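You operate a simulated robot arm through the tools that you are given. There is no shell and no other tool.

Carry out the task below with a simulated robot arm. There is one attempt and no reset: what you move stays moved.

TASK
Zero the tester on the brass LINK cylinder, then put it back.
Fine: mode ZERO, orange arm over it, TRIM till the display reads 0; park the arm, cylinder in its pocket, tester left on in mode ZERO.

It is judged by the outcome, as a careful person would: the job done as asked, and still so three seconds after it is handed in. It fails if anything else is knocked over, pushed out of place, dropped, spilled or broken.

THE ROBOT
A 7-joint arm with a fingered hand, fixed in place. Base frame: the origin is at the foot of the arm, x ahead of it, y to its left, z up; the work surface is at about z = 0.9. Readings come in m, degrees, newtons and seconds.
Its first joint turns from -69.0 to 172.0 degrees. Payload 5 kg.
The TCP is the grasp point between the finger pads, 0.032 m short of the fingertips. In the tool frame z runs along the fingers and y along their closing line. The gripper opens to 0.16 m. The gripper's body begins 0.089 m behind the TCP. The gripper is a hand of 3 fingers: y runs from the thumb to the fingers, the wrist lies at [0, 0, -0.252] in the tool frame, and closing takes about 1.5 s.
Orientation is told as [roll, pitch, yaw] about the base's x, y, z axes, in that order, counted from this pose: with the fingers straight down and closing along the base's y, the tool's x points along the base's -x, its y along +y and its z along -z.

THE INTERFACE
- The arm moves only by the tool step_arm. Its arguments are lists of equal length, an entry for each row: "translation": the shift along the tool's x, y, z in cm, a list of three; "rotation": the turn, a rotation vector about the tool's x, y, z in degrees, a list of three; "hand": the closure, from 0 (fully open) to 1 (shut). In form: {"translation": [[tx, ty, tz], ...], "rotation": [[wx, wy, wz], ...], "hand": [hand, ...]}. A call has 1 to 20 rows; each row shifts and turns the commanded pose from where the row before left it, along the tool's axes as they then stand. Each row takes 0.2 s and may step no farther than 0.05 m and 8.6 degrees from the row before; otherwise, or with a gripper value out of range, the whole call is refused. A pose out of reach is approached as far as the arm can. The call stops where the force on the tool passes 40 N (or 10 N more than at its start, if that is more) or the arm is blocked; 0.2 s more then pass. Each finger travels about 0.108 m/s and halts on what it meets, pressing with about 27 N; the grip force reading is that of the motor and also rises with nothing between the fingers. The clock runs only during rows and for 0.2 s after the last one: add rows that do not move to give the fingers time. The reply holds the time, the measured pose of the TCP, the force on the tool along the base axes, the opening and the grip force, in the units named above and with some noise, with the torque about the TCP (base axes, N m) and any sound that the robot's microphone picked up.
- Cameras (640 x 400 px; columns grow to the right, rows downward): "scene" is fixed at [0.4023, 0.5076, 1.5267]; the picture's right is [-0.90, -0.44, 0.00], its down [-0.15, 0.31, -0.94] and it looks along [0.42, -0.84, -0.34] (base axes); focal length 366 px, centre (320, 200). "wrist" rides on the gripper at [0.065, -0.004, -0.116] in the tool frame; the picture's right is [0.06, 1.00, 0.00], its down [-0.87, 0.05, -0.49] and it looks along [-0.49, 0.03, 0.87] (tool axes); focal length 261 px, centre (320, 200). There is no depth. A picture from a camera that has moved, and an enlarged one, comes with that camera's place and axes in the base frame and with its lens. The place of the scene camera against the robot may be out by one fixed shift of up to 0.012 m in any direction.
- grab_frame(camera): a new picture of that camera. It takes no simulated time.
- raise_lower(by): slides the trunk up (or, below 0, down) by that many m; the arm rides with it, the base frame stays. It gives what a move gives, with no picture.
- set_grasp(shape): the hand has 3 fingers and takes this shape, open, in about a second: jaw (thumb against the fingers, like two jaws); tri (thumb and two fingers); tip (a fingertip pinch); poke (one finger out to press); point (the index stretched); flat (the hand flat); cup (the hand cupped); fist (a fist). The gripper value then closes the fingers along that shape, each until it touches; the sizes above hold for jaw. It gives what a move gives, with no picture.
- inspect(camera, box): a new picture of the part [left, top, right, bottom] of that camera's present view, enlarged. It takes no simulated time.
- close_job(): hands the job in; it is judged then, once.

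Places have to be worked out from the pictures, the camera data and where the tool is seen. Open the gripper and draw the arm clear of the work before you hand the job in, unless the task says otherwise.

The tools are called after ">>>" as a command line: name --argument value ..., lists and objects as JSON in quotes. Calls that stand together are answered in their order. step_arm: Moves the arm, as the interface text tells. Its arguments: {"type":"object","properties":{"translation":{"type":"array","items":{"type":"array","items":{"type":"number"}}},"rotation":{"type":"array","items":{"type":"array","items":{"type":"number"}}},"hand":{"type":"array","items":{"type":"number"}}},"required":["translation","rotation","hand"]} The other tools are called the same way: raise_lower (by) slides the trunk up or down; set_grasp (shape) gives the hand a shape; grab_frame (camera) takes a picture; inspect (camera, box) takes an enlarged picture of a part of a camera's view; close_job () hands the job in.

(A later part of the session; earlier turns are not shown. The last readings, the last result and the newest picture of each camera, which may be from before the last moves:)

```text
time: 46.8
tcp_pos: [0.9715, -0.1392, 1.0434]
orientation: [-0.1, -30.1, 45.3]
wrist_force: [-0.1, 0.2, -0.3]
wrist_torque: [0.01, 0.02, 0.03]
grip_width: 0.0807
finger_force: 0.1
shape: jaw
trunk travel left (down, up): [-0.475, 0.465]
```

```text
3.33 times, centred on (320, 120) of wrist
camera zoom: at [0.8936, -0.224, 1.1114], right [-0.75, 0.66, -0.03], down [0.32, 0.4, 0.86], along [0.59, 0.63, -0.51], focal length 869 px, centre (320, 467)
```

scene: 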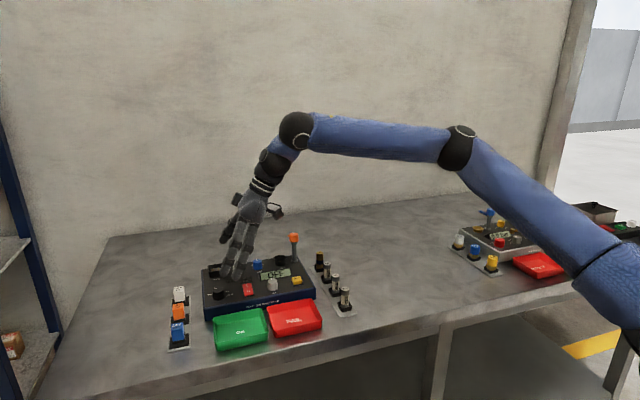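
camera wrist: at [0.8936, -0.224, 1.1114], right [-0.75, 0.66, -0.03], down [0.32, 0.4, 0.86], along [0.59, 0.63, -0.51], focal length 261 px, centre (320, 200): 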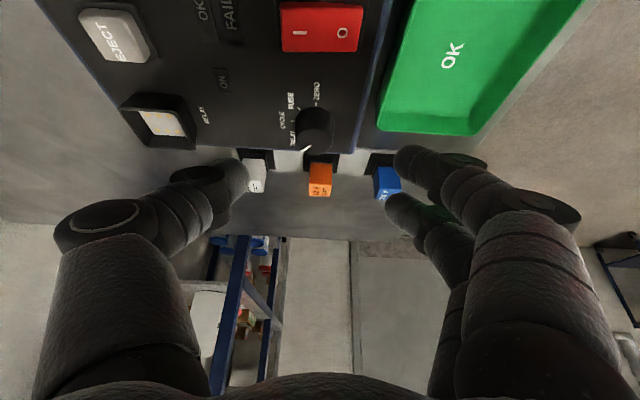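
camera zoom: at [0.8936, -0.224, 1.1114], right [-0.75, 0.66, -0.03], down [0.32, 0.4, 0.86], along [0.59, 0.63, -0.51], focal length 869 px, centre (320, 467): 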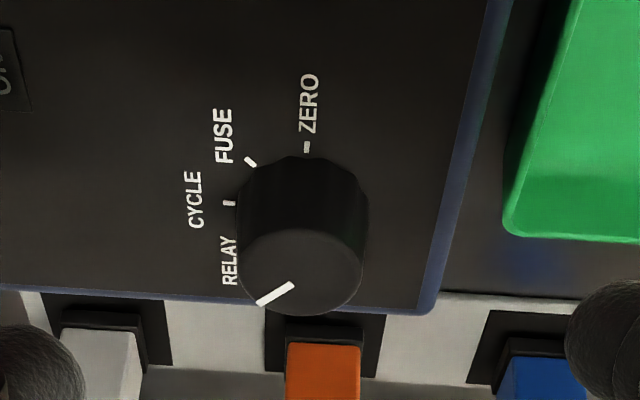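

Triangulation gives knob top around (0.993,−0.1225,0.978) and panel near z≈0.95. I'll step closer with the fingers narrowed to 5 cm and re-check.

>>> step_arm --translation '[[-0.34, -0.17, 2.9], [0, 0, 0], [0, 0, 0]]' --rotation '[[0, 0, 0], [0, 0, 0], [0, 0, 0]]' --hand '[0.62, 0.67, 0.67]'

>>> inspect --camera "wrist" --box '[220, 60, 420, 220]'

>>> inspect --camera "scene" --box '[190, 230, 290, 310]'

```text
time: 47.6
tcp_pos: [0.9851, -0.1276, 1.0182]
orientation: [0.0, -30.1, 45.3]
wrist_force: [1.0, 0.0, 1.2]
wrist_torque: [0.0, 0.03, -0.01]
grip_width: 0.0533
finger_force: 0.0
shape: jaw
trunk travel left (down, up): [-0.475, 0.465]
```

```text
2.50 times, centred on (320, 140) of wrist
camera zoom: at [0.9085, -0.213, 1.0863], right [-0.75, 0.66, -0.03], down [0.32, 0.4, 0.86], along [0.58, 0.63, -0.51], focal length 652 px, centre (320, 350)
```

zoom: 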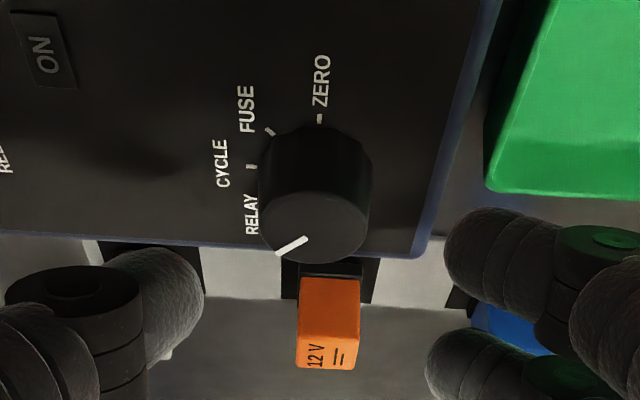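

```text
5.00 times, centred on (240, 270) of scene
camera zoom: at [0.4023, 0.5076, 1.5267], right [-0.9, -0.44, 0.0], down [-0.15, 0.31, -0.94], along [0.42, -0.84, -0.34], focal length 1828 px, centre (720, -150)
```

zoom: 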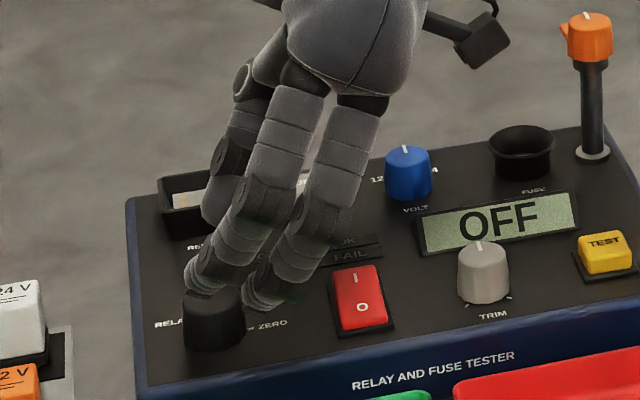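

With two fingers side by side, a 30° lean makes one finger much lower than the other. I'll rise a bit and look at the "tip" pinch shape, which may suit the knobs better.

>>> step_arm --translation '[[-0.2, 0, -4], [0, 0, 0]]' --rotation '[[0, 0, 0], [0, 0, 0]]' --hand '[0.4, 0.2]'

>>> set_grasp --shape "tip"

>>> grab_frame --camera "wrist"

>>> inspect --camera "scene" --box '[190, 190, 310, 290]'

```text
time: 48.2
tcp_pos: [0.9706, -0.1408, 1.0521]
orientation: [-0.1, -30.1, 45.2]
wrist_force: [0.3, 0.3, -0.4]
wrist_torque: [0.02, 0.01, 0.05]
grip_width: 0.1277
finger_force: 0.1
shape: jaw
trunk travel left (down, up): [-0.475, 0.465]
```

```text
time: 49.1
tcp_pos: [0.9692, -0.1396, 1.0553]
orientation: [-0.1, -30.1, 45.2]
wrist_force: [0.1, -0.4, 0.0]
wrist_torque: [-0.02, 0.04, 0.03]
grip_width: 0.1602
finger_force: 0.0
shape: tip
trunk travel left (down, up): [-0.475, 0.465]
```

```text
taken
camera wrist: at [0.8923, -0.2249, 1.1221], right [-0.75, 0.66, -0.03], down [0.32, 0.4, 0.86], along [0.59, 0.63, -0.51], focal length 261 px, centre (320, 200)
```

wrist: 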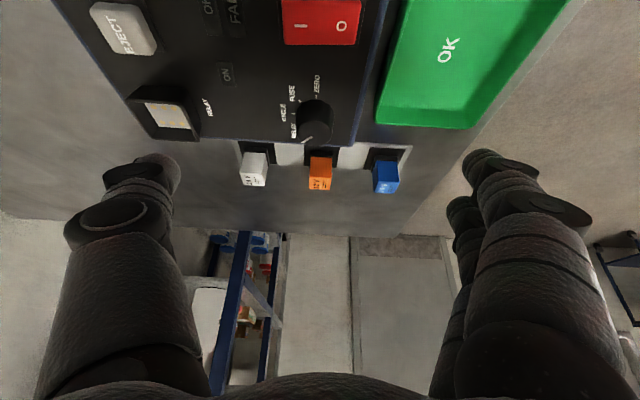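

```text
4.00 times, centred on (250, 240) of scene
camera zoom: at [0.4023, 0.5076, 1.5267], right [-0.9, -0.44, 0.0], down [-0.15, 0.31, -0.94], along [0.42, -0.84, -0.34], focal length 1462 px, centre (600, 40)
```

zoom: 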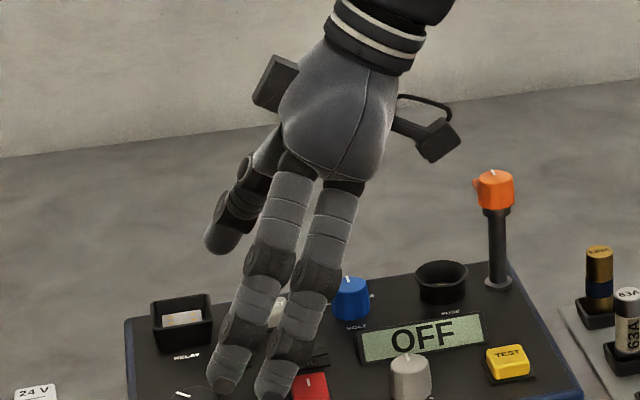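

Open "tip" looks like jaw; see how it looks when partially closed.

>>> step_arm --translation '[[0, 0, 0], [0, 0, 0], [0, 0, 0], [0, 0, 0], [0, 0, 0]]' --rotation '[[0, 0, 0], [0, 0, 0], [0, 0, 0], [0, 0, 0], [0, 0, 0]]' --hand '[0.7, 0.7, 0.7, 0.7, 0.7]'

>>> grab_frame --camera "wrist"

>>> inspect --camera "scene" --box '[190, 190, 310, 290]'

```text
time: 50.3
tcp_pos: [0.9697, -0.1405, 1.0549]
orientation: [-0.1, -30.2, 45.3]
wrist_force: [-0.9, -0.4, 0.7]
wrist_torque: [0.01, 0.0, 0.03]
grip_width: 0.0485
finger_force: 0.1
shape: tip
trunk travel left (down, up): [-0.475, 0.465]
```

```text
taken
camera wrist: at [0.8924, -0.2249, 1.1221], right [-0.75, 0.66, -0.03], down [0.32, 0.4, 0.86], along [0.59, 0.63, -0.51], focal length 261 px, centre (320, 200)
```

wrist: 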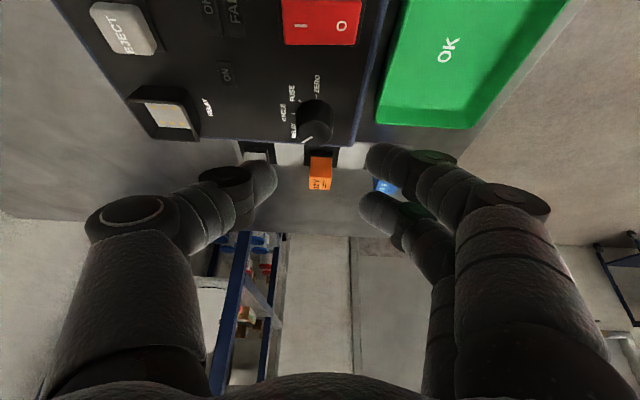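

```text
4.00 times, centred on (250, 240) of scene
camera zoom: at [0.4023, 0.5076, 1.5267], right [-0.9, -0.44, 0.0], down [-0.15, 0.31, -0.94], along [0.42, -0.84, -0.34], focal length 1462 px, centre (600, 40)
```

zoom: 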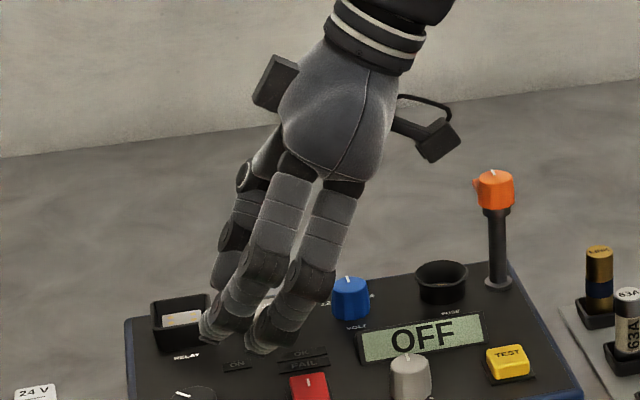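

Shapes tip/jaw are alike here. I need less lean; test by reducing the tilt to 15° at this safe height and see whether it stays reachable.

>>> step_arm --translation '[[0, 0, 0], [0, 0, 0], [0, 0, 0]]' --rotation '[[0, 7.5, 0], [0, 7.5, 0], [0, 0, 0]]' --hand '[0.7, 0.7, 0.7]'

>>> step_arm --translation '[[-1.5, 0, 0.4], [-1.5, 0, 0.4], [0, 0, 0]]' --rotation '[[0, 0, 0], [0, 0, 0], [0, 0, 0]]' --hand '[0.7, 0.7, 0.7]'

```text
time: 51.1
tcp_pos: [0.969, -0.1401, 1.0542]
orientation: [-0.2, -30.2, 45.3]
wrist_force: [-1.0, -0.9, -0.7]
wrist_torque: [-0.01, -0.01, -0.01]
grip_width: 0.0487
finger_force: 0.0
shape: tip
out of reach, approached as far as the arm can: row 1, 2
trunk travel left (down, up): [-0.475, 0.465]
```

```text
time: 51.9
tcp_pos: [0.9803, -0.1315, 1.0579]
orientation: [0.0, -30.1, 45.2]
wrist_force: [0.4, 0.1, 0.2]
wrist_torque: [0.0, 0.03, 0.0]
grip_width: 0.0483
finger_force: 0.0
shape: tip
out of reach, approached as far as the arm can: row 2
trunk travel left (down, up): [-0.475, 0.465]
```

At this height 30° is the limit. I'll try a different trunk height (+0.1 m) and come back down to compare.

>>> raise_lower --by 0.1

>>> step_arm --translation '[[1.5, 0, 2.6], [1.5, 0, 2.6], [1.5, 0, 2.6], [0, 0, 0]]' --rotation '[[0, 0, 0], [0, 0, 0], [0, 0, 0], [0, 0, 0]]' --hand '[0.7, 0.7, 0.7, 0.7]'

>>> step_arm --translation '[[0, 0, 0], [0, 0, 0], [0, 0, 0]]' --rotation '[[0, 7.5, 0], [0, 7.5, 0], [0, 0, 0]]' --hand '[0.7, 0.7, 0.7]'

>>> grab_frame --camera "scene"

```text
time: 53.2
tcp_pos: [0.9797, -0.1304, 1.1581]
orientation: [-0.1, -30.2, 45.4]
wrist_force: [0.0, 0.3, -0.1]
wrist_torque: [-0.01, 0.01, 0.02]
grip_width: 0.0482
finger_force: 0.0
shape: tip
trunk travel left (down, up): [-0.575, 0.365]
```

```text
time: 54.2
tcp_pos: [0.9791, -0.1325, 1.0685]
orientation: [-0.1, -30.1, 45.3]
wrist_force: [0.2, 0.1, -0.3]
wrist_torque: [0.04, 0.01, 0.0]
grip_width: 0.0482
finger_force: 0.1
shape: tip
trunk travel left (down, up): [-0.575, 0.365]
```

```text
time: 55.0
tcp_pos: [0.9784, -0.1309, 1.0682]
orientation: [-0.1, -30.0, 45.2]
wrist_force: [-0.3, 0.8, -0.4]
wrist_torque: [0.0, 0.01, 0.0]
grip_width: 0.0485
finger_force: 0.0
shape: tip
out of reach, approached as far as the arm can: row 1, 2
trunk travel left (down, up): [-0.575, 0.365]
```

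```text
taken
```

scene: 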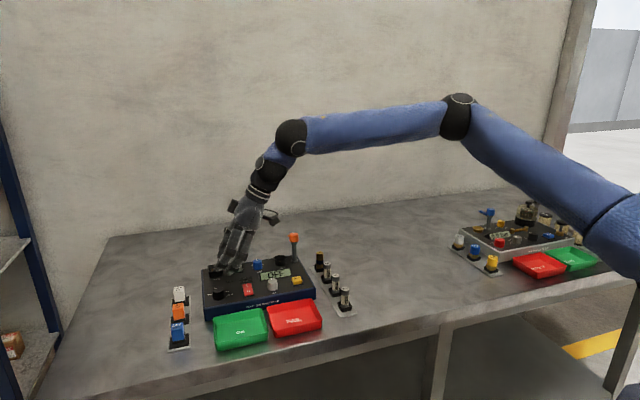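

No progress rotating by 7.5° chunks; try finer rotation steps at a slightly lower, pulled-back spot to see what the limit is.

>>> step_arm --translation '[[2.5, 0, 0.5], [0, 0, 0], [0, 0, 0], [0, 0, 0], [0, 0, 0], [0, 0, 0]]' --rotation '[[0, 0, 0], [0, 3, 0], [0, 3, 0], [0, 3, 0], [0, 3, 0], [0, 0, 0]]' --hand '[0.7, 0.7, 0.7, 0.7, 0.7, 0.7]'

```text
time: 56.4
tcp_pos: [0.9666, -0.1444, 1.0522]
orientation: [-0.1, -27.1, 45.3]
wrist_force: [0.1, -0.1, -0.3]
wrist_torque: [0.03, 0.05, 0.0]
grip_width: 0.0483
finger_force: 0.1
shape: tip
out of reach, approached as far as the arm can: row 3, 4, 5
trunk travel left (down, up): [-0.575, 0.365]
```

The wrist centre itself is limited to about (0.86,−0.25), so a ~30° lean is needed for this knob. I'll spin the hand about its own axis so the closing line lies in the lean plane (thumb near/low, two fingers far/high), giving a three-point grip; start ~25° before so I can ratchet clockwise.

>>> step_arm --translation '[[0, 0, -2], [0, 0, 0], [0, 0, 0], [0, 0, 0], [0, 0, 0], [0, 0, 0], [0, 0, 0], [0, 0, 0], [0, 0, 0], [0, 0, 0]]' --rotation '[[0, -3, 0], [0, 0, 8.1], [0, 0, 8.1], [0, 0, 8.1], [0, 0, 8.1], [0, 0, 8.1], [0, 0, 8.1], [0, 0, 8.1], [0, 0, 8.1], [0, 0, 0]]' --hand '[0.62, 0.62, 0.62, 0.62, 0.62, 0.62, 0.62, 0.62, 0.62, 0.62]'

>>> grab_frame --camera "wrist"

>>> inspect --camera "scene" --box '[180, 180, 320, 320]'

```text
time: 58.6
tcp_pos: [0.9598, -0.1507, 1.0692]
orientation: [27.8, -12.5, -22.7]
wrist_force: [-0.4, 0.3, 0.3]
wrist_torque: [-0.02, -0.01, 0.02]
grip_width: 0.0601
finger_force: 0.1
shape: tip
trunk travel left (down, up): [-0.575, 0.365]
```

```text
taken
camera wrist: at [0.859, -0.1719, 1.1537], right [0.19, 0.88, 0.44], down [0.62, -0.46, 0.64], along [0.76, 0.15, -0.63], focal length 261 px, centre (320, 200)
```

wrist: 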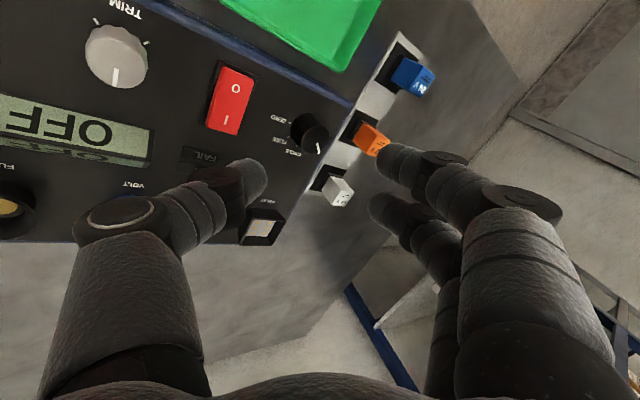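

```text
2.86 times, centred on (250, 250) of scene
camera zoom: at [0.4023, 0.5076, 1.5267], right [-0.9, -0.44, 0.0], down [-0.15, 0.31, -0.94], along [0.42, -0.84, -0.34], focal length 1044 px, centre (520, 57)
```

zoom: 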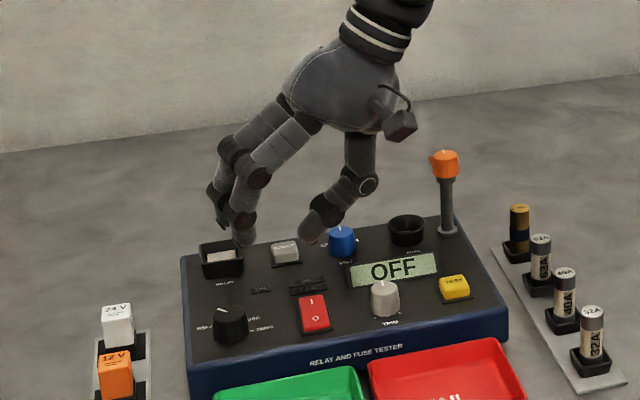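

This new angle helps triangulate. Zoom on the knob.

>>> inspect --camera "wrist" --box '[240, 80, 400, 200]'

```text
3.33 times, centred on (320, 140) of wrist
camera zoom: at [0.859, -0.1719, 1.1537], right [0.19, 0.88, 0.44], down [0.62, -0.46, 0.64], along [0.76, 0.15, -0.63], focal length 869 px, centre (320, 400)
```

zoom: 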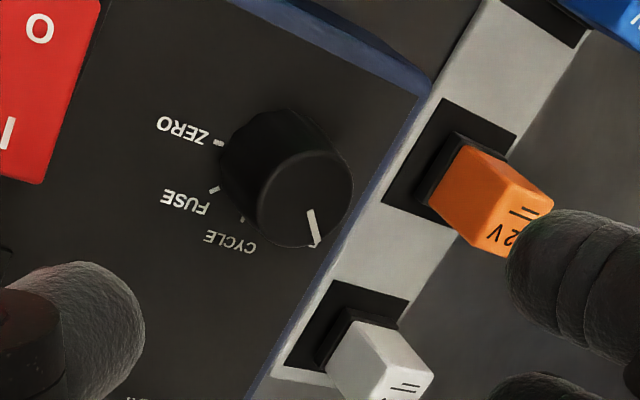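

Consistent now: knob centre (1.003,−0.115), top z≈0.968, panel ≈0.947. Approach along the tool axis, stopping 4 cm short to verify alignment.

>>> step_arm --translation '[[-0.31, -0.53, 2.4], [0, 0, 2.4], [0, 0, 0]]' --rotation '[[0, 0, 0], [0, 0, 0], [0, 0, 0]]' --hand '[0.65, 0.65, 0.65]'

>>> inspect --camera "wrist" --box '[220, 100, 420, 260]'

>>> inspect --camera "scene" --box '[190, 220, 290, 310]'

```text
time: 59.4
tcp_pos: [0.9768, -0.1382, 1.027]
orientation: [27.7, -12.3, -22.6]
wrist_force: [0.4, 0.0, -0.4]
wrist_torque: [-0.01, 0.02, 0.06]
grip_width: 0.0563
finger_force: 0.1
shape: tip
trunk travel left (down, up): [-0.575, 0.365]
```

```text
2.50 times, centred on (320, 180) of wrist
camera zoom: at [0.8777, -0.1595, 1.1114], right [0.19, 0.88, 0.44], down [0.62, -0.45, 0.64], along [0.76, 0.15, -0.63], focal length 652 px, centre (320, 250)
```

zoom: 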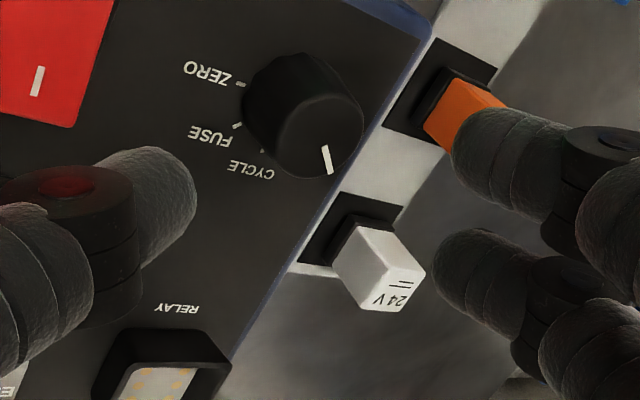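

```text
4.44 times, centred on (240, 265) of scene
camera zoom: at [0.4023, 0.5076, 1.5267], right [-0.9, -0.44, 0.0], down [-0.15, 0.31, -0.94], along [0.42, -0.84, -0.34], focal length 1625 px, centre (676, -89)
```

zoom: 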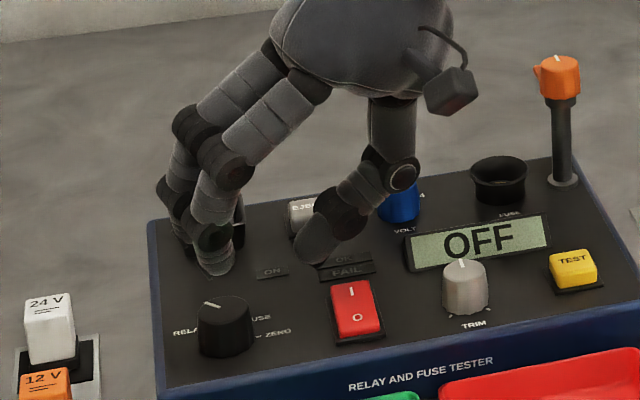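

Aligned. Complete the approach (≈4.1 cm) watching force, then look again before closing.

>>> step_arm --translation '[[-0.06, -0.1, 2.1], [-0.06, -0.08, 2.0], [0, 0, 0]]' --rotation '[[0, 0, 0], [0, 0, 0], [0, 0, 0]]' --hand '[0.65, 0.65, 0.65]'

>>> inspect --camera "wrist" --box '[220, 100, 420, 260]'

>>> inspect --camera "scene" --box '[190, 220, 290, 310]'

```text
time: 60.2
tcp_pos: [0.9859, -0.1336, 0.9935]
orientation: [28.0, -12.5, -22.8]
wrist_force: [-1.1, -1.4, 6.7]
wrist_torque: [-0.21, 0.1, 0.03]
grip_width: 0.0554
finger_force: 0.1
shape: tip
out of reach, approached as far as the arm can: row 2
trunk travel left (down, up): [-0.575, 0.365]
```

```text
2.50 times, centred on (320, 180) of wrist
camera zoom: at [0.885, -0.1543, 1.0778], right [0.19, 0.88, 0.44], down [0.62, -0.46, 0.64], along [0.76, 0.15, -0.63], focal length 652 px, centre (320, 250)
```

zoom: 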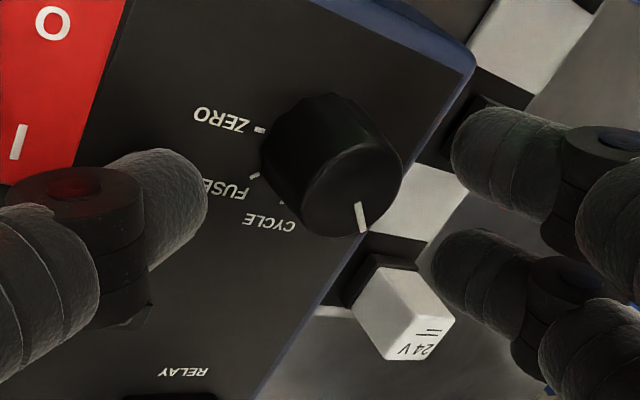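

```text
4.44 times, centred on (240, 265) of scene
camera zoom: at [0.4023, 0.5076, 1.5267], right [-0.9, -0.44, 0.0], down [-0.15, 0.31, -0.94], along [0.42, -0.84, -0.34], focal length 1625 px, centre (676, -89)
```

zoom: 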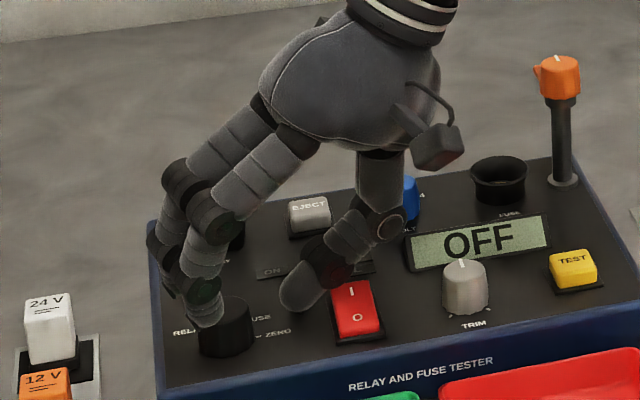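

The thumb brushed the panel (7 N) and the last step fell ~1 cm short. I'll back off along the tool axis, return the trunk 0.1 m lower (reach was better there), and retry.

>>> step_arm --translation '[[0, 0, -3], [0, 0, -4], [0, 0, -4], [0, 0, -4], [0, 0, 0]]' --rotation '[[0, 0, 0], [0, 0, 0], [0, 0, 0], [0, 0, 0], [0, 0, 0]]' --hand '[0.65, 0.65, 0.65, 0.65, 0.65]'

>>> raise_lower --by -0.1

```text
time: 61.4
tcp_pos: [0.9322, -0.1866, 1.1197]
orientation: [27.6, -12.4, -22.6]
wrist_force: [0.3, 0.0, -0.2]
wrist_torque: [0.01, 0.0, 0.0]
grip_width: 0.0559
finger_force: 0.0
shape: tip
trunk travel left (down, up): [-0.575, 0.365]
```

```text
time: 62.8
tcp_pos: [0.9323, -0.186, 1.0195]
orientation: [27.7, -12.4, -22.6]
wrist_force: [0.0, -0.6, -0.1]
wrist_torque: [-0.01, 0.04, -0.04]
grip_width: 0.0561
finger_force: 0.1
shape: tip
trunk travel left (down, up): [-0.475, 0.465]
```

>>> step_arm --translation '[[-1.27, 2.7, 2.2], [-1.26, 2.7, 2.4], [0, 0, 0]]' --rotation '[[0, 0, 0], [0, 0, 0], [0, 0, 0]]' --hand '[0.7, 0.72, 0.72]'

>>> step_arm --translation '[[0, 0, 1.0], [0, 0, 0]]' --rotation '[[0, 0, 0], [0, 0, 0]]' --hand '[0.72, 0.72]'

>>> inspect --camera "wrist" --box '[220, 100, 420, 260]'

```text
time: 63.6
tcp_pos: [0.9818, -0.1354, 1.0122]
orientation: [27.7, -12.5, -22.6]
wrist_force: [-0.1, -0.3, 1.2]
wrist_torque: [-0.01, -0.01, -0.02]
grip_width: 0.0447
finger_force: 0.1
shape: tip
trunk travel left (down, up): [-0.475, 0.465]
```

```text
time: 64.2
tcp_pos: [0.9853, -0.1315, 1.0032]
orientation: [27.6, -12.4, -22.7]
wrist_force: [0.0, 0.6, 0.1]
wrist_torque: [0.02, 0.0, -0.01]
grip_width: 0.0447
finger_force: 0.0
shape: tip
trunk travel left (down, up): [-0.475, 0.465]
```

```text
2.50 times, centred on (320, 180) of wrist
camera zoom: at [0.8862, -0.1525, 1.0873], right [0.19, 0.88, 0.44], down [0.62, -0.45, 0.64], along [0.76, 0.15, -0.63], focal length 652 px, centre (320, 250)
```

zoom: 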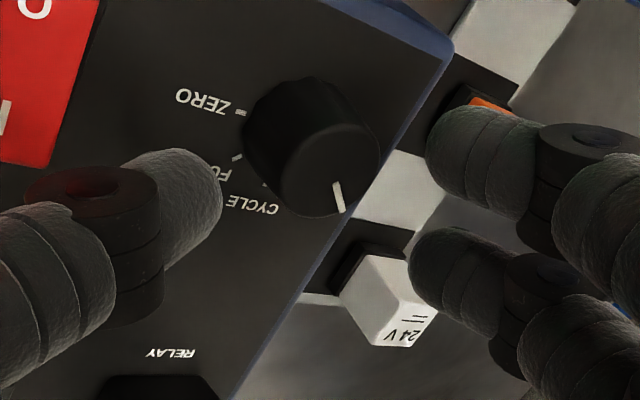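

Reach is fine now. Final 1.5 cm in, then check.

>>> step_arm --translation '[[-0.12, 0.12, 0.8], [0, 0, 0.6], [0, 0, 0]]' --rotation '[[0, 0, 0], [0, 0, 0], [0, 0, 0]]' --hand '[0.72, 0.72, 0.72]'

>>> inspect --camera "wrist" --box '[220, 100, 420, 260]'

>>> inspect --camera "scene" --box '[190, 220, 290, 310]'

```text
time: 65.0
tcp_pos: [0.9905, -0.1283, 0.9966]
orientation: [27.8, -12.4, -22.6]
wrist_force: [0.1, 0.4, 0.5]
wrist_torque: [0.0, -0.01, 0.01]
grip_width: 0.0448
finger_force: 0.1
shape: tip
out of reach, approached as far as the arm can: row 2
trunk travel left (down, up): [-0.475, 0.465]
```

```text
2.50 times, centred on (320, 180) of wrist
camera zoom: at [0.8898, -0.1502, 1.0804], right [0.19, 0.88, 0.44], down [0.62, -0.46, 0.64], along [0.76, 0.15, -0.63], focal length 652 px, centre (320, 250)
```

zoom: 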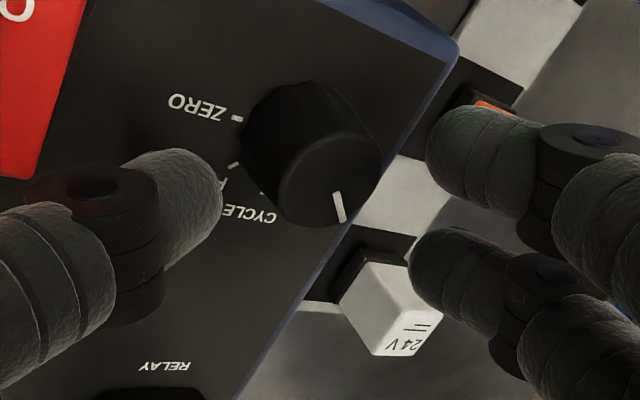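

```text
4.44 times, centred on (240, 265) of scene
camera zoom: at [0.4023, 0.5076, 1.5267], right [-0.9, -0.44, 0.0], down [-0.15, 0.31, -0.94], along [0.42, -0.84, -0.34], focal length 1625 px, centre (676, -89)
```

zoom: 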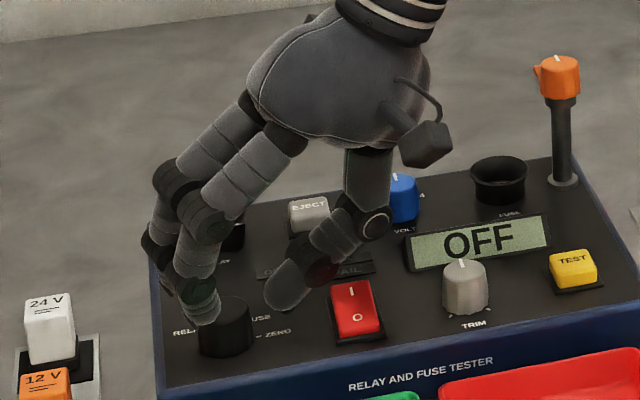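

The knob sits slightly "behind" the thumb–finger line; shift 5 mm along tool +x and a touch deeper, then close gently.

>>> step_arm --translation '[[0.5, 0, 0.3], [0, 0, 0]]' --rotation '[[0, 0, 0], [0, 0, 0]]' --hand '[0.72, 0.72]'

>>> inspect --camera "wrist" --box '[220, 100, 420, 260]'

```text
time: 65.6
tcp_pos: [0.9864, -0.126, 0.9926]
orientation: [27.8, -12.4, -22.7]
wrist_force: [0.1, -0.1, 0.4]
wrist_torque: [-0.03, -0.01, 0.0]
grip_width: 0.0446
finger_force: 0.0
shape: tip
trunk travel left (down, up): [-0.475, 0.465]
```

```text
2.50 times, centred on (320, 180) of wrist
camera zoom: at [0.8864, -0.147, 1.0773], right [0.19, 0.88, 0.44], down [0.62, -0.45, 0.64], along [0.76, 0.15, -0.63], focal length 652 px, centre (320, 250)
```

zoom: 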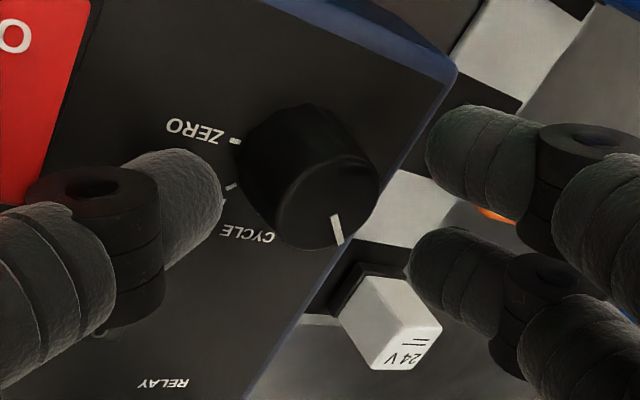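

Well centred. Close on the knob.

>>> step_arm --translation '[[0, 0, 0], [0, 0, 0], [0, 0, 0], [0, 0, 0]]' --rotation '[[0, 0, 0], [0, 0, 0], [0, 0, 0], [0, 0, 0]]' --hand '[0.8, 0.88, 0.92, 0.92]'

>>> inspect --camera "wrist" --box '[220, 100, 420, 260]'

>>> inspect --camera "scene" --box '[190, 220, 290, 310]'

```text
time: 66.6
tcp_pos: [0.9863, -0.1262, 0.9923]
orientation: [27.6, -12.4, -22.6]
wrist_force: [-1.1, -1.0, -0.5]
wrist_torque: [-0.02, -0.01, 0.0]
grip_width: 0.0134
finger_force: 0.0
shape: tip
trunk travel left (down, up): [-0.475, 0.465]
```

```text
2.50 times, centred on (320, 180) of wrist
camera zoom: at [0.8865, -0.1473, 1.0772], right [0.19, 0.88, 0.44], down [0.62, -0.45, 0.64], along [0.76, 0.15, -0.63], focal length 652 px, centre (320, 250)
```

zoom: 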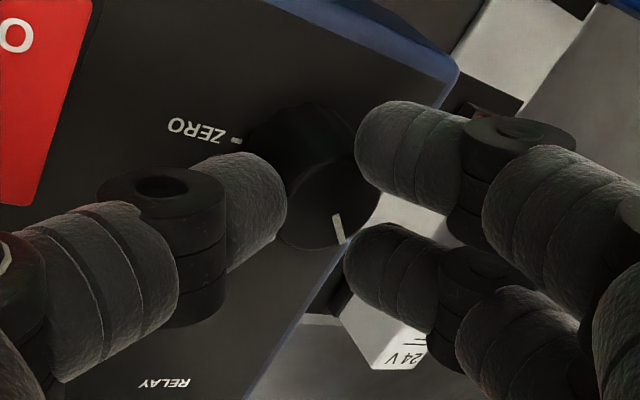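

```text
4.44 times, centred on (240, 265) of scene
camera zoom: at [0.4023, 0.5076, 1.5267], right [-0.9, -0.44, 0.0], down [-0.15, 0.31, -0.94], along [0.42, -0.84, -0.34], focal length 1625 px, centre (676, -89)
```

zoom: 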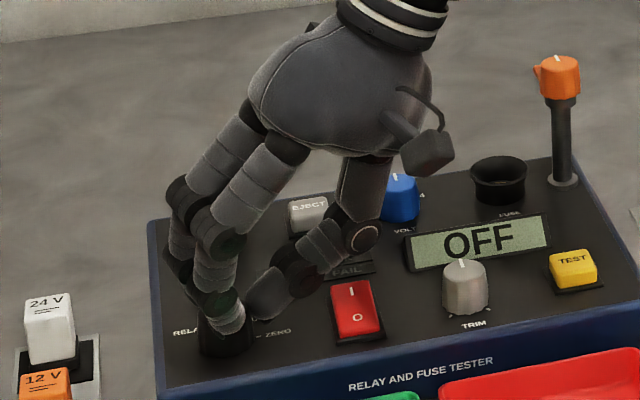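

Fingers closed just above the knob's top without contact. Reopen, go ~9 mm deeper, and close again.

>>> step_arm --translation '[[0, 0, 0], [0, 0, 0], [0.1, 0.1, 0.5], [0, 0, 0.4], [0, 0, 0]]' --rotation '[[0, 0, 0], [0, 0, 0], [0, 0, 0], [0, 0, 0], [0, 0, 0]]' --hand '[0.74, 0.74, 0.74, 0.74, 0.74]'

>>> inspect --camera "wrist" --box '[220, 100, 420, 260]'

```text
time: 67.8
tcp_pos: [0.9883, -0.1258, 0.9911]
orientation: [27.7, -12.4, -22.6]
wrist_force: [0.7, -2.1, 6.9]
wrist_torque: [-0.21, 0.03, 0.01]
grip_width: 0.0412
finger_force: 0.1
shape: tip
out of reach, approached as far as the arm can: row 3
trunk travel left (down, up): [-0.475, 0.465]
```

```text
2.50 times, centred on (320, 180) of wrist
camera zoom: at [0.8866, -0.1469, 1.0746], right [0.19, 0.88, 0.44], down [0.62, -0.46, 0.64], along [0.76, 0.15, -0.63], focal length 652 px, centre (320, 250)
```

zoom: 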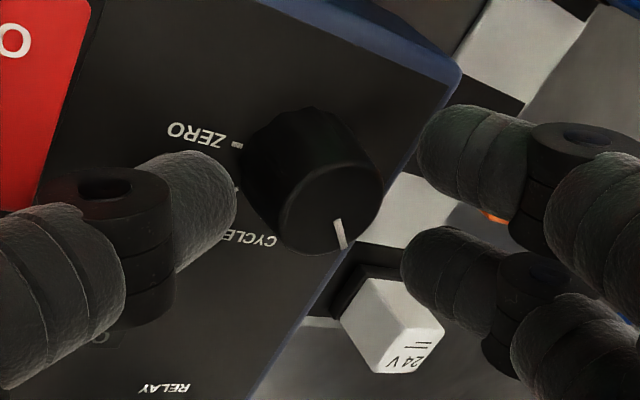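

The thumb meets the panel first while the far fingers are still too high, so this grip plane doesn't work. I'll spin back so the closing line is horizontal (front–back), and also lower the trunk another 0.1 m for a little more reach.

>>> step_arm --translation '[[0, 0, -4], [0, 0, -4], [0, 0, -4], [0, 0, -4], [0, 0, 0], [0, 0, 0], [0, 0, 0], [0, 0, 0], [0, 0, 0], [0, 0, 0], [0, 0, 0], [0, 0, 0], [0, 0, 0], [0, 0, 0], [0, 0, 0], [0, 0, 0]]' --rotation '[[0, 0, 0], [0, 0, 0], [0, 0, 0], [0, 0, 0], [0, 0, -8.4], [0, 0, -8.4], [0, 0, -8.4], [0, 0, -8.4], [0, 0, -8.4], [0, 0, -8.4], [0, 0, -8.4], [0, 0, -8.4], [0, 0, -8.4], [0, 0, -8.4], [0, 0, -8.4], [0, 0, 0]]' --hand '[0.65, 0.65, 0.65, 0.65, 0.65, 0.65, 0.65, 0.65, 0.65, 0.65, 0.65, 0.65, 0.65, 0.65, 0.65, 0.65]'

>>> raise_lower --by -0.1

>>> grab_frame --camera "wrist"

>>> grab_frame --camera "scene"

```text
time: 71.2
tcp_pos: [0.9314, -0.1805, 1.1269]
orientation: [-15.1, -26.3, 76.5]
wrist_force: [0.7, 0.0, 0.5]
wrist_torque: [0.05, 0.04, -0.01]
grip_width: 0.0557
finger_force: 0.1
shape: tip
trunk travel left (down, up): [-0.475, 0.465]
```

```text
time: 72.5
tcp_pos: [0.9322, -0.1809, 1.0272]
orientation: [-15.1, -26.4, 76.5]
wrist_force: [-0.2, -0.3, -0.6]
wrist_torque: [-0.01, 0.03, 0.0]
grip_width: 0.0558
finger_force: 0.0
shape: tip
trunk travel left (down, up): [-0.375, 0.565]
```

```text
taken
camera wrist: at [0.8806, -0.2807, 1.1001], right [-0.92, 0.28, -0.26], down [-0.04, 0.6, 0.8], along [0.38, 0.75, -0.54], focal length 261 px, centre (320, 200)
```

wrist: 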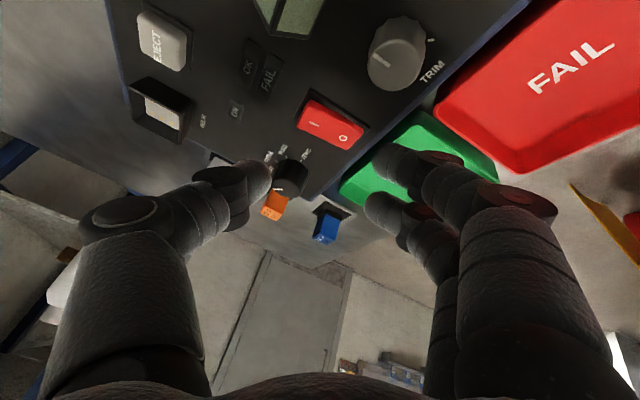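

```text
taken
```

scene: 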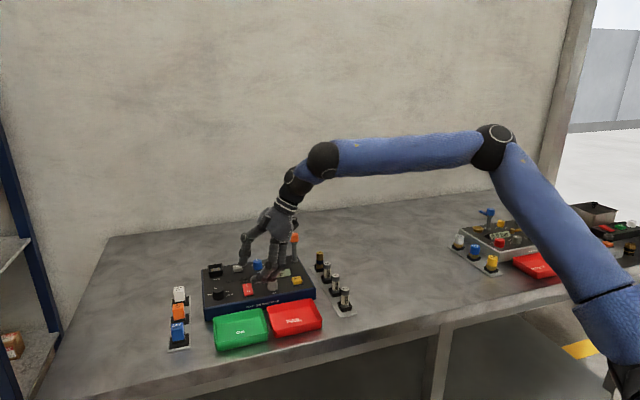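

Now spin forward 22° so the stroke starts with thumb and fingers at good heights, and move to 4 cm above the knob.

>>> step_arm --translation '[[0, 0, 0], [0, 0, 0], [0, 0, 0], [-2.62, -0.45, 1.78], [-2.62, -0.45, 1.78], [0, 0, 0]]' --rotation '[[0, 0, 7.33], [0, 0, 7.33], [0, 0, 7.33], [0, 0, 0], [0, 0, 0], [0, 0, 0]]' --hand '[0.7, 0.7, 0.7, 0.7, 0.7, 0.7]'

>>> inspect --camera "wrist" --box '[220, 80, 420, 240]'

```text
time: 73.9
tcp_pos: [0.9675, -0.1516, 1.0221]
orientation: [-3.3, -29.9, 51.7]
wrist_force: [0.1, 0.3, 0.0]
wrist_torque: [0.03, 0.01, 0.0]
grip_width: 0.0482
finger_force: 0.1
shape: tip
out of reach, approached as far as the arm can: row 5
trunk travel left (down, up): [-0.375, 0.565]
```

```text
2.50 times, centred on (320, 160) of wrist
camera zoom: at [0.8953, -0.2409, 1.091], right [-0.8, 0.6, -0.08], down [0.25, 0.45, 0.86], along [0.55, 0.66, -0.51], focal length 652 px, centre (320, 300)
```

zoom: 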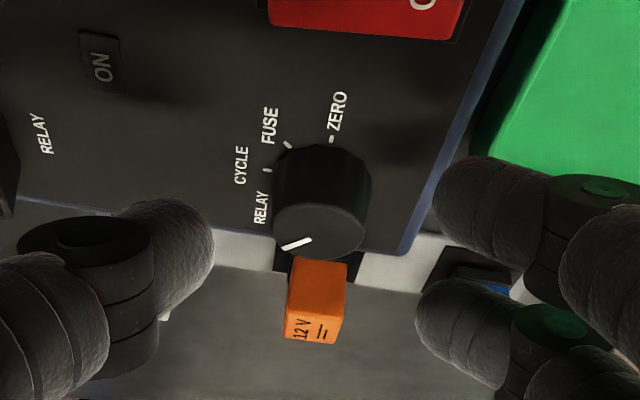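

Too low is worse; the optimum trunk height is about 0.12 higher. Raise by 0.12 and lean 2° more.

>>> raise_lower --by 0.12

>>> step_arm --translation '[[0, 0, 0], [2.2, 0, 4.2], [2.2, 0, 4.2], [1, 0, 1.9], [0, 0, 0]]' --rotation '[[0, -2.5, 0], [0, 0, 0], [0, 0, 0], [0, 0, 0], [0, 0, 0]]' --hand '[0.7, 0.7, 0.7, 0.7, 0.7]'

```text
time: 75.4
tcp_pos: [0.9678, -0.152, 1.1422]
orientation: [-3.4, -29.9, 51.7]
wrist_force: [0.4, 0.8, 0.4]
wrist_torque: [0.01, 0.0, -0.01]
grip_width: 0.0481
finger_force: 0.1
shape: tip
trunk travel left (down, up): [-0.495, 0.445]
```

```text
time: 76.6
tcp_pos: [0.9792, -0.1473, 1.0264]
orientation: [-3.5, -32.5, 51.9]
wrist_force: [-0.1, 0.1, -0.4]
wrist_torque: [0.01, 0.02, -0.01]
grip_width: 0.0483
finger_force: 0.1
shape: tip
trunk travel left (down, up): [-0.495, 0.445]
```

Reached without complaint. Step closer (2 cm short) and check the alignment.

>>> step_arm --translation '[[-0.16, 0.59, 2.6], [0, 0, 0]]' --rotation '[[0, 0, 0], [0, 0, 0]]' --hand '[0.7, 0.7]'

>>> inspect --camera "wrist" --box '[220, 80, 420, 240]'

```text
time: 77.2
tcp_pos: [0.9856, -0.1335, 1.0067]
orientation: [-3.5, -32.5, 51.9]
wrist_force: [-0.2, 0.7, 0.0]
wrist_torque: [-0.02, -0.01, -0.02]
grip_width: 0.0483
finger_force: 0.0
shape: tip
trunk travel left (down, up): [-0.495, 0.445]
```

```text
2.50 times, centred on (320, 160) of wrist
camera zoom: at [0.9105, -0.2247, 1.07], right [-0.8, 0.6, -0.08], down [0.22, 0.42, 0.88], along [0.56, 0.68, -0.47], focal length 652 px, centre (320, 300)
```

zoom: 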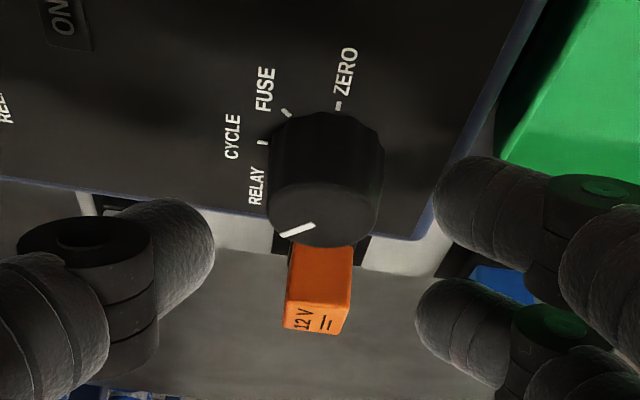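

Good centring. Advance the last ~1.9 cm.

>>> step_arm --translation '[[0, 0.05, 1.0], [0, 0, 0.9], [0, 0, 0]]' --rotation '[[0, 0, 0], [0, 0, 0], [0, 0, 0]]' --hand '[0.7, 0.7, 0.7]'

>>> inspect --camera "wrist" --box '[220, 80, 420, 240]'

>>> inspect --camera "scene" --box '[190, 220, 290, 310]'

```text
time: 78.0
tcp_pos: [0.9934, -0.126, 0.9898]
orientation: [-3.5, -32.6, 51.9]
wrist_force: [0.4, 0.0, 0.7]
wrist_torque: [-0.01, -0.02, 0.01]
grip_width: 0.0482
finger_force: 0.1
shape: tip
trunk travel left (down, up): [-0.495, 0.445]
```

```text
2.50 times, centred on (320, 160) of wrist
camera zoom: at [0.918, -0.2168, 1.0522], right [-0.8, 0.6, -0.08], down [0.23, 0.42, 0.88], along [0.56, 0.68, -0.47], focal length 652 px, centre (320, 300)
```

zoom: 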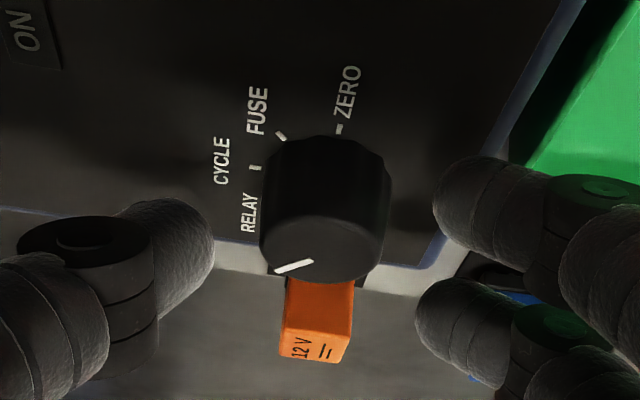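

```text
4.44 times, centred on (240, 265) of scene
camera zoom: at [0.4023, 0.5076, 1.5267], right [-0.9, -0.44, 0.0], down [-0.15, 0.31, -0.94], along [0.42, -0.84, -0.34], focal length 1625 px, centre (676, -89)
```

zoom: 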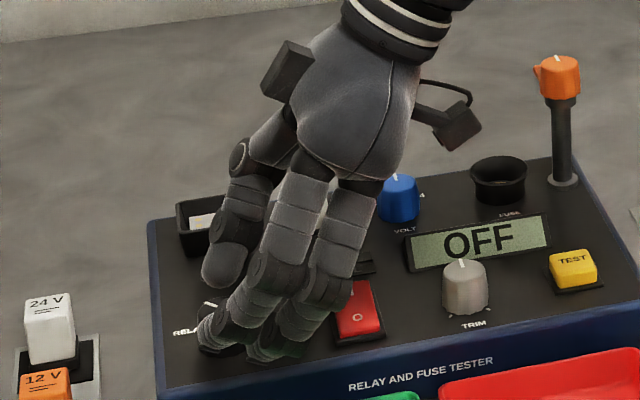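

Well positioned around the knob, no contact force. Close.

>>> step_arm --translation '[[0, 0, 0.2], [0, 0, 0], [0, 0, 0], [0, 0, 0], [0, 0, 0]]' --rotation '[[0, 0, 0], [0, 0, 0], [0, 0, 0], [0, 0, 0], [0, 0, 0]]' --hand '[0.76, 0.82, 0.88, 0.92, 0.92]'

>>> inspect --camera "wrist" --box '[220, 80, 420, 240]'

```text
time: 79.2
tcp_pos: [0.9934, -0.125, 0.9875]
orientation: [-3.4, -32.4, 52.0]
wrist_force: [1.9, -0.4, 3.2]
wrist_torque: [0.17, 0.02, -0.01]
grip_width: 0.0151
finger_force: 27.6
shape: tip
trunk travel left (down, up): [-0.495, 0.445]
```

```text
2.50 times, centred on (320, 160) of wrist
camera zoom: at [0.9189, -0.2166, 1.051], right [-0.8, 0.6, -0.08], down [0.22, 0.42, 0.88], along [0.56, 0.68, -0.47], focal length 652 px, centre (320, 300)
```

zoom: 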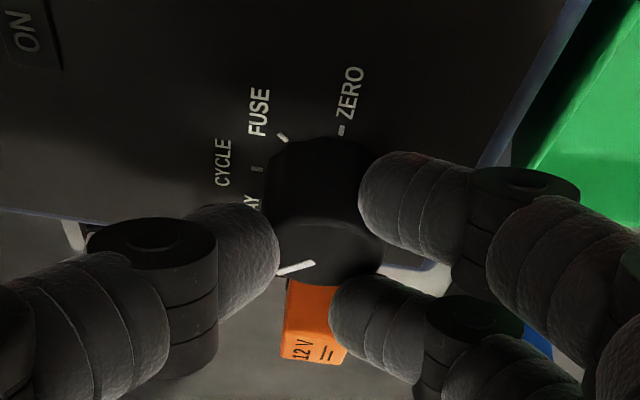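

Gripped (27.6 N). Now turn clockwise (+ about tool z) in steps and check the pointer.

>>> step_arm --translation '[[0, 0, 0], [0, 0, 0], [0, 0, 0], [0, 0, 0]]' --rotation '[[0, 0, 8], [0, 0, 8], [0, 0, 8], [0, 0, 0]]' --hand '[0.95, 0.95, 0.95, 0.95]'

>>> inspect --camera "wrist" --box '[220, 80, 420, 240]'

```text
time: 80.2
tcp_pos: [0.9934, -0.126, 0.9879]
orientation: [11.6, -30.7, 23.5]
wrist_force: [11.7, -9.8, 4.8]
wrist_torque: [-0.34, -0.36, -0.25]
grip_width: 0.0151
finger_force: 27.3
shape: tip
trunk travel left (down, up): [-0.495, 0.445]
```

```text
2.50 times, centred on (320, 160) of wrist
camera zoom: at [0.9005, -0.1977, 1.0515], right [-0.53, 0.83, 0.14], down [0.47, 0.16, 0.87], along [0.7, 0.53, -0.48], focal length 652 px, centre (320, 300)
```

zoom: 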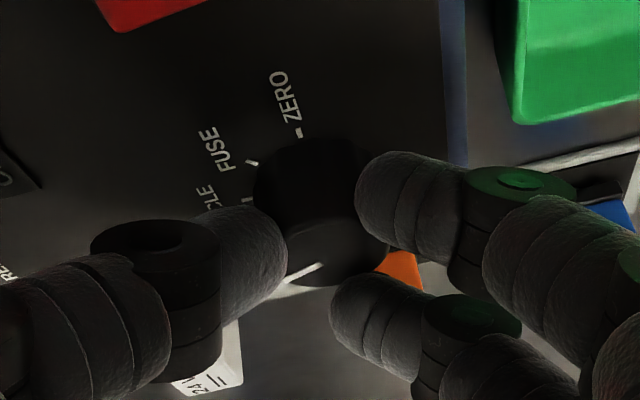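

The knob partly follows. Continue turning.

>>> step_arm --translation '[[0, 0, 0], [0, 0, 0], [0, 0, 0], [0, 0, 0]]' --rotation '[[0, 0, 8], [0, 0, 8], [0, 0, 8], [0, 0, 0]]' --hand '[1, 1, 1, 1]'

>>> inspect --camera "wrist" --box '[220, 80, 420, 240]'

>>> inspect --camera "scene" --box '[190, 220, 290, 310]'

```text
time: 81.2
tcp_pos: [0.9926, -0.1265, 0.9877]
orientation: [23.5, -23.3, -2.1]
wrist_force: [3.9, -21.7, 5.6]
wrist_torque: [-0.79, -0.43, -0.22]
grip_width: 0.0155
finger_force: 26.6
shape: tip
trunk travel left (down, up): [-0.495, 0.445]
```

```text
2.50 times, centred on (320, 160) of wrist
camera zoom: at [0.8899, -0.1741, 1.058], right [-0.18, 0.92, 0.34], down [0.61, -0.17, 0.78], along [0.78, 0.35, -0.53], focal length 652 px, centre (320, 300)
```

zoom: 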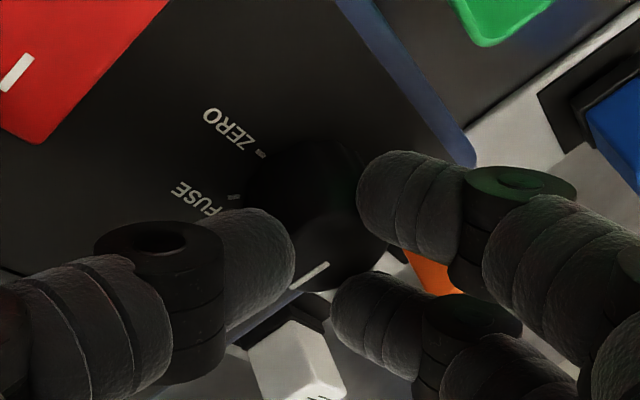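

```text
4.44 times, centred on (240, 265) of scene
camera zoom: at [0.4023, 0.5076, 1.5267], right [-0.9, -0.44, 0.0], down [-0.15, 0.31, -0.94], along [0.42, -0.84, -0.34], focal length 1625 px, centre (676, -89)
```

zoom: 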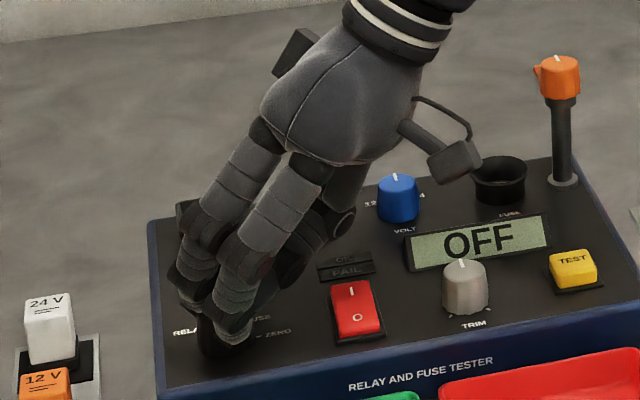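

The knob turned ~45° with the hand and points at CYCLE. Open, lift 1 cm, spin back, and look before re-gripping.

>>> step_arm --translation '[[0, 0, 0], [0, 0, -0.3], [0, 0, -0.7], [0, 0, 0], [0, 0, 0], [0, 0, 0], [0, 0, 0], [0, 0, 0], [0, 0, 0], [0, 0, 0]]' --rotation '[[0, 0, 0], [0, 0, 0], [0, 0, 0], [0, 0, -8], [0, 0, -8], [0, 0, -8], [0, 0, -8], [0, 0, -8], [0, 0, -8], [0, 0, 0]]' --hand '[0.8, 0.72, 0.7, 0.7, 0.7, 0.7, 0.7, 0.7, 0.7, 0.7]'

>>> inspect --camera "wrist" --box '[220, 80, 420, 240]'

```text
time: 83.4
tcp_pos: [0.9893, -0.1289, 0.9964]
orientation: [-3.5, -32.4, 52.0]
wrist_force: [0.3, 0.8, 0.1]
wrist_torque: [0.02, 0.0, 0.0]
grip_width: 0.0472
finger_force: 0.1
shape: tip
trunk travel left (down, up): [-0.495, 0.445]
```

```text
2.50 times, centred on (320, 160) of wrist
camera zoom: at [0.9149, -0.2202, 1.0596], right [-0.8, 0.6, -0.08], down [0.22, 0.42, 0.88], along [0.56, 0.68, -0.47], focal length 652 px, centre (320, 300)
```

zoom: 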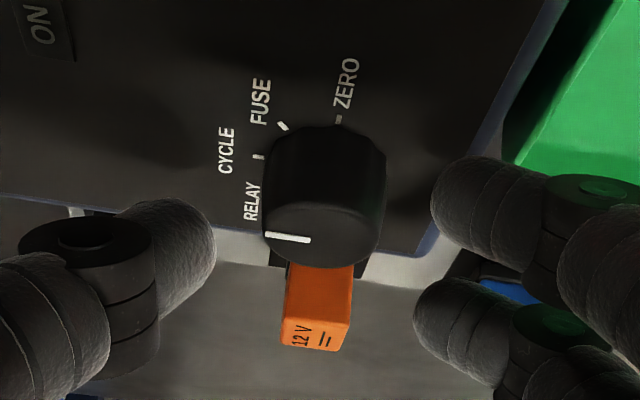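

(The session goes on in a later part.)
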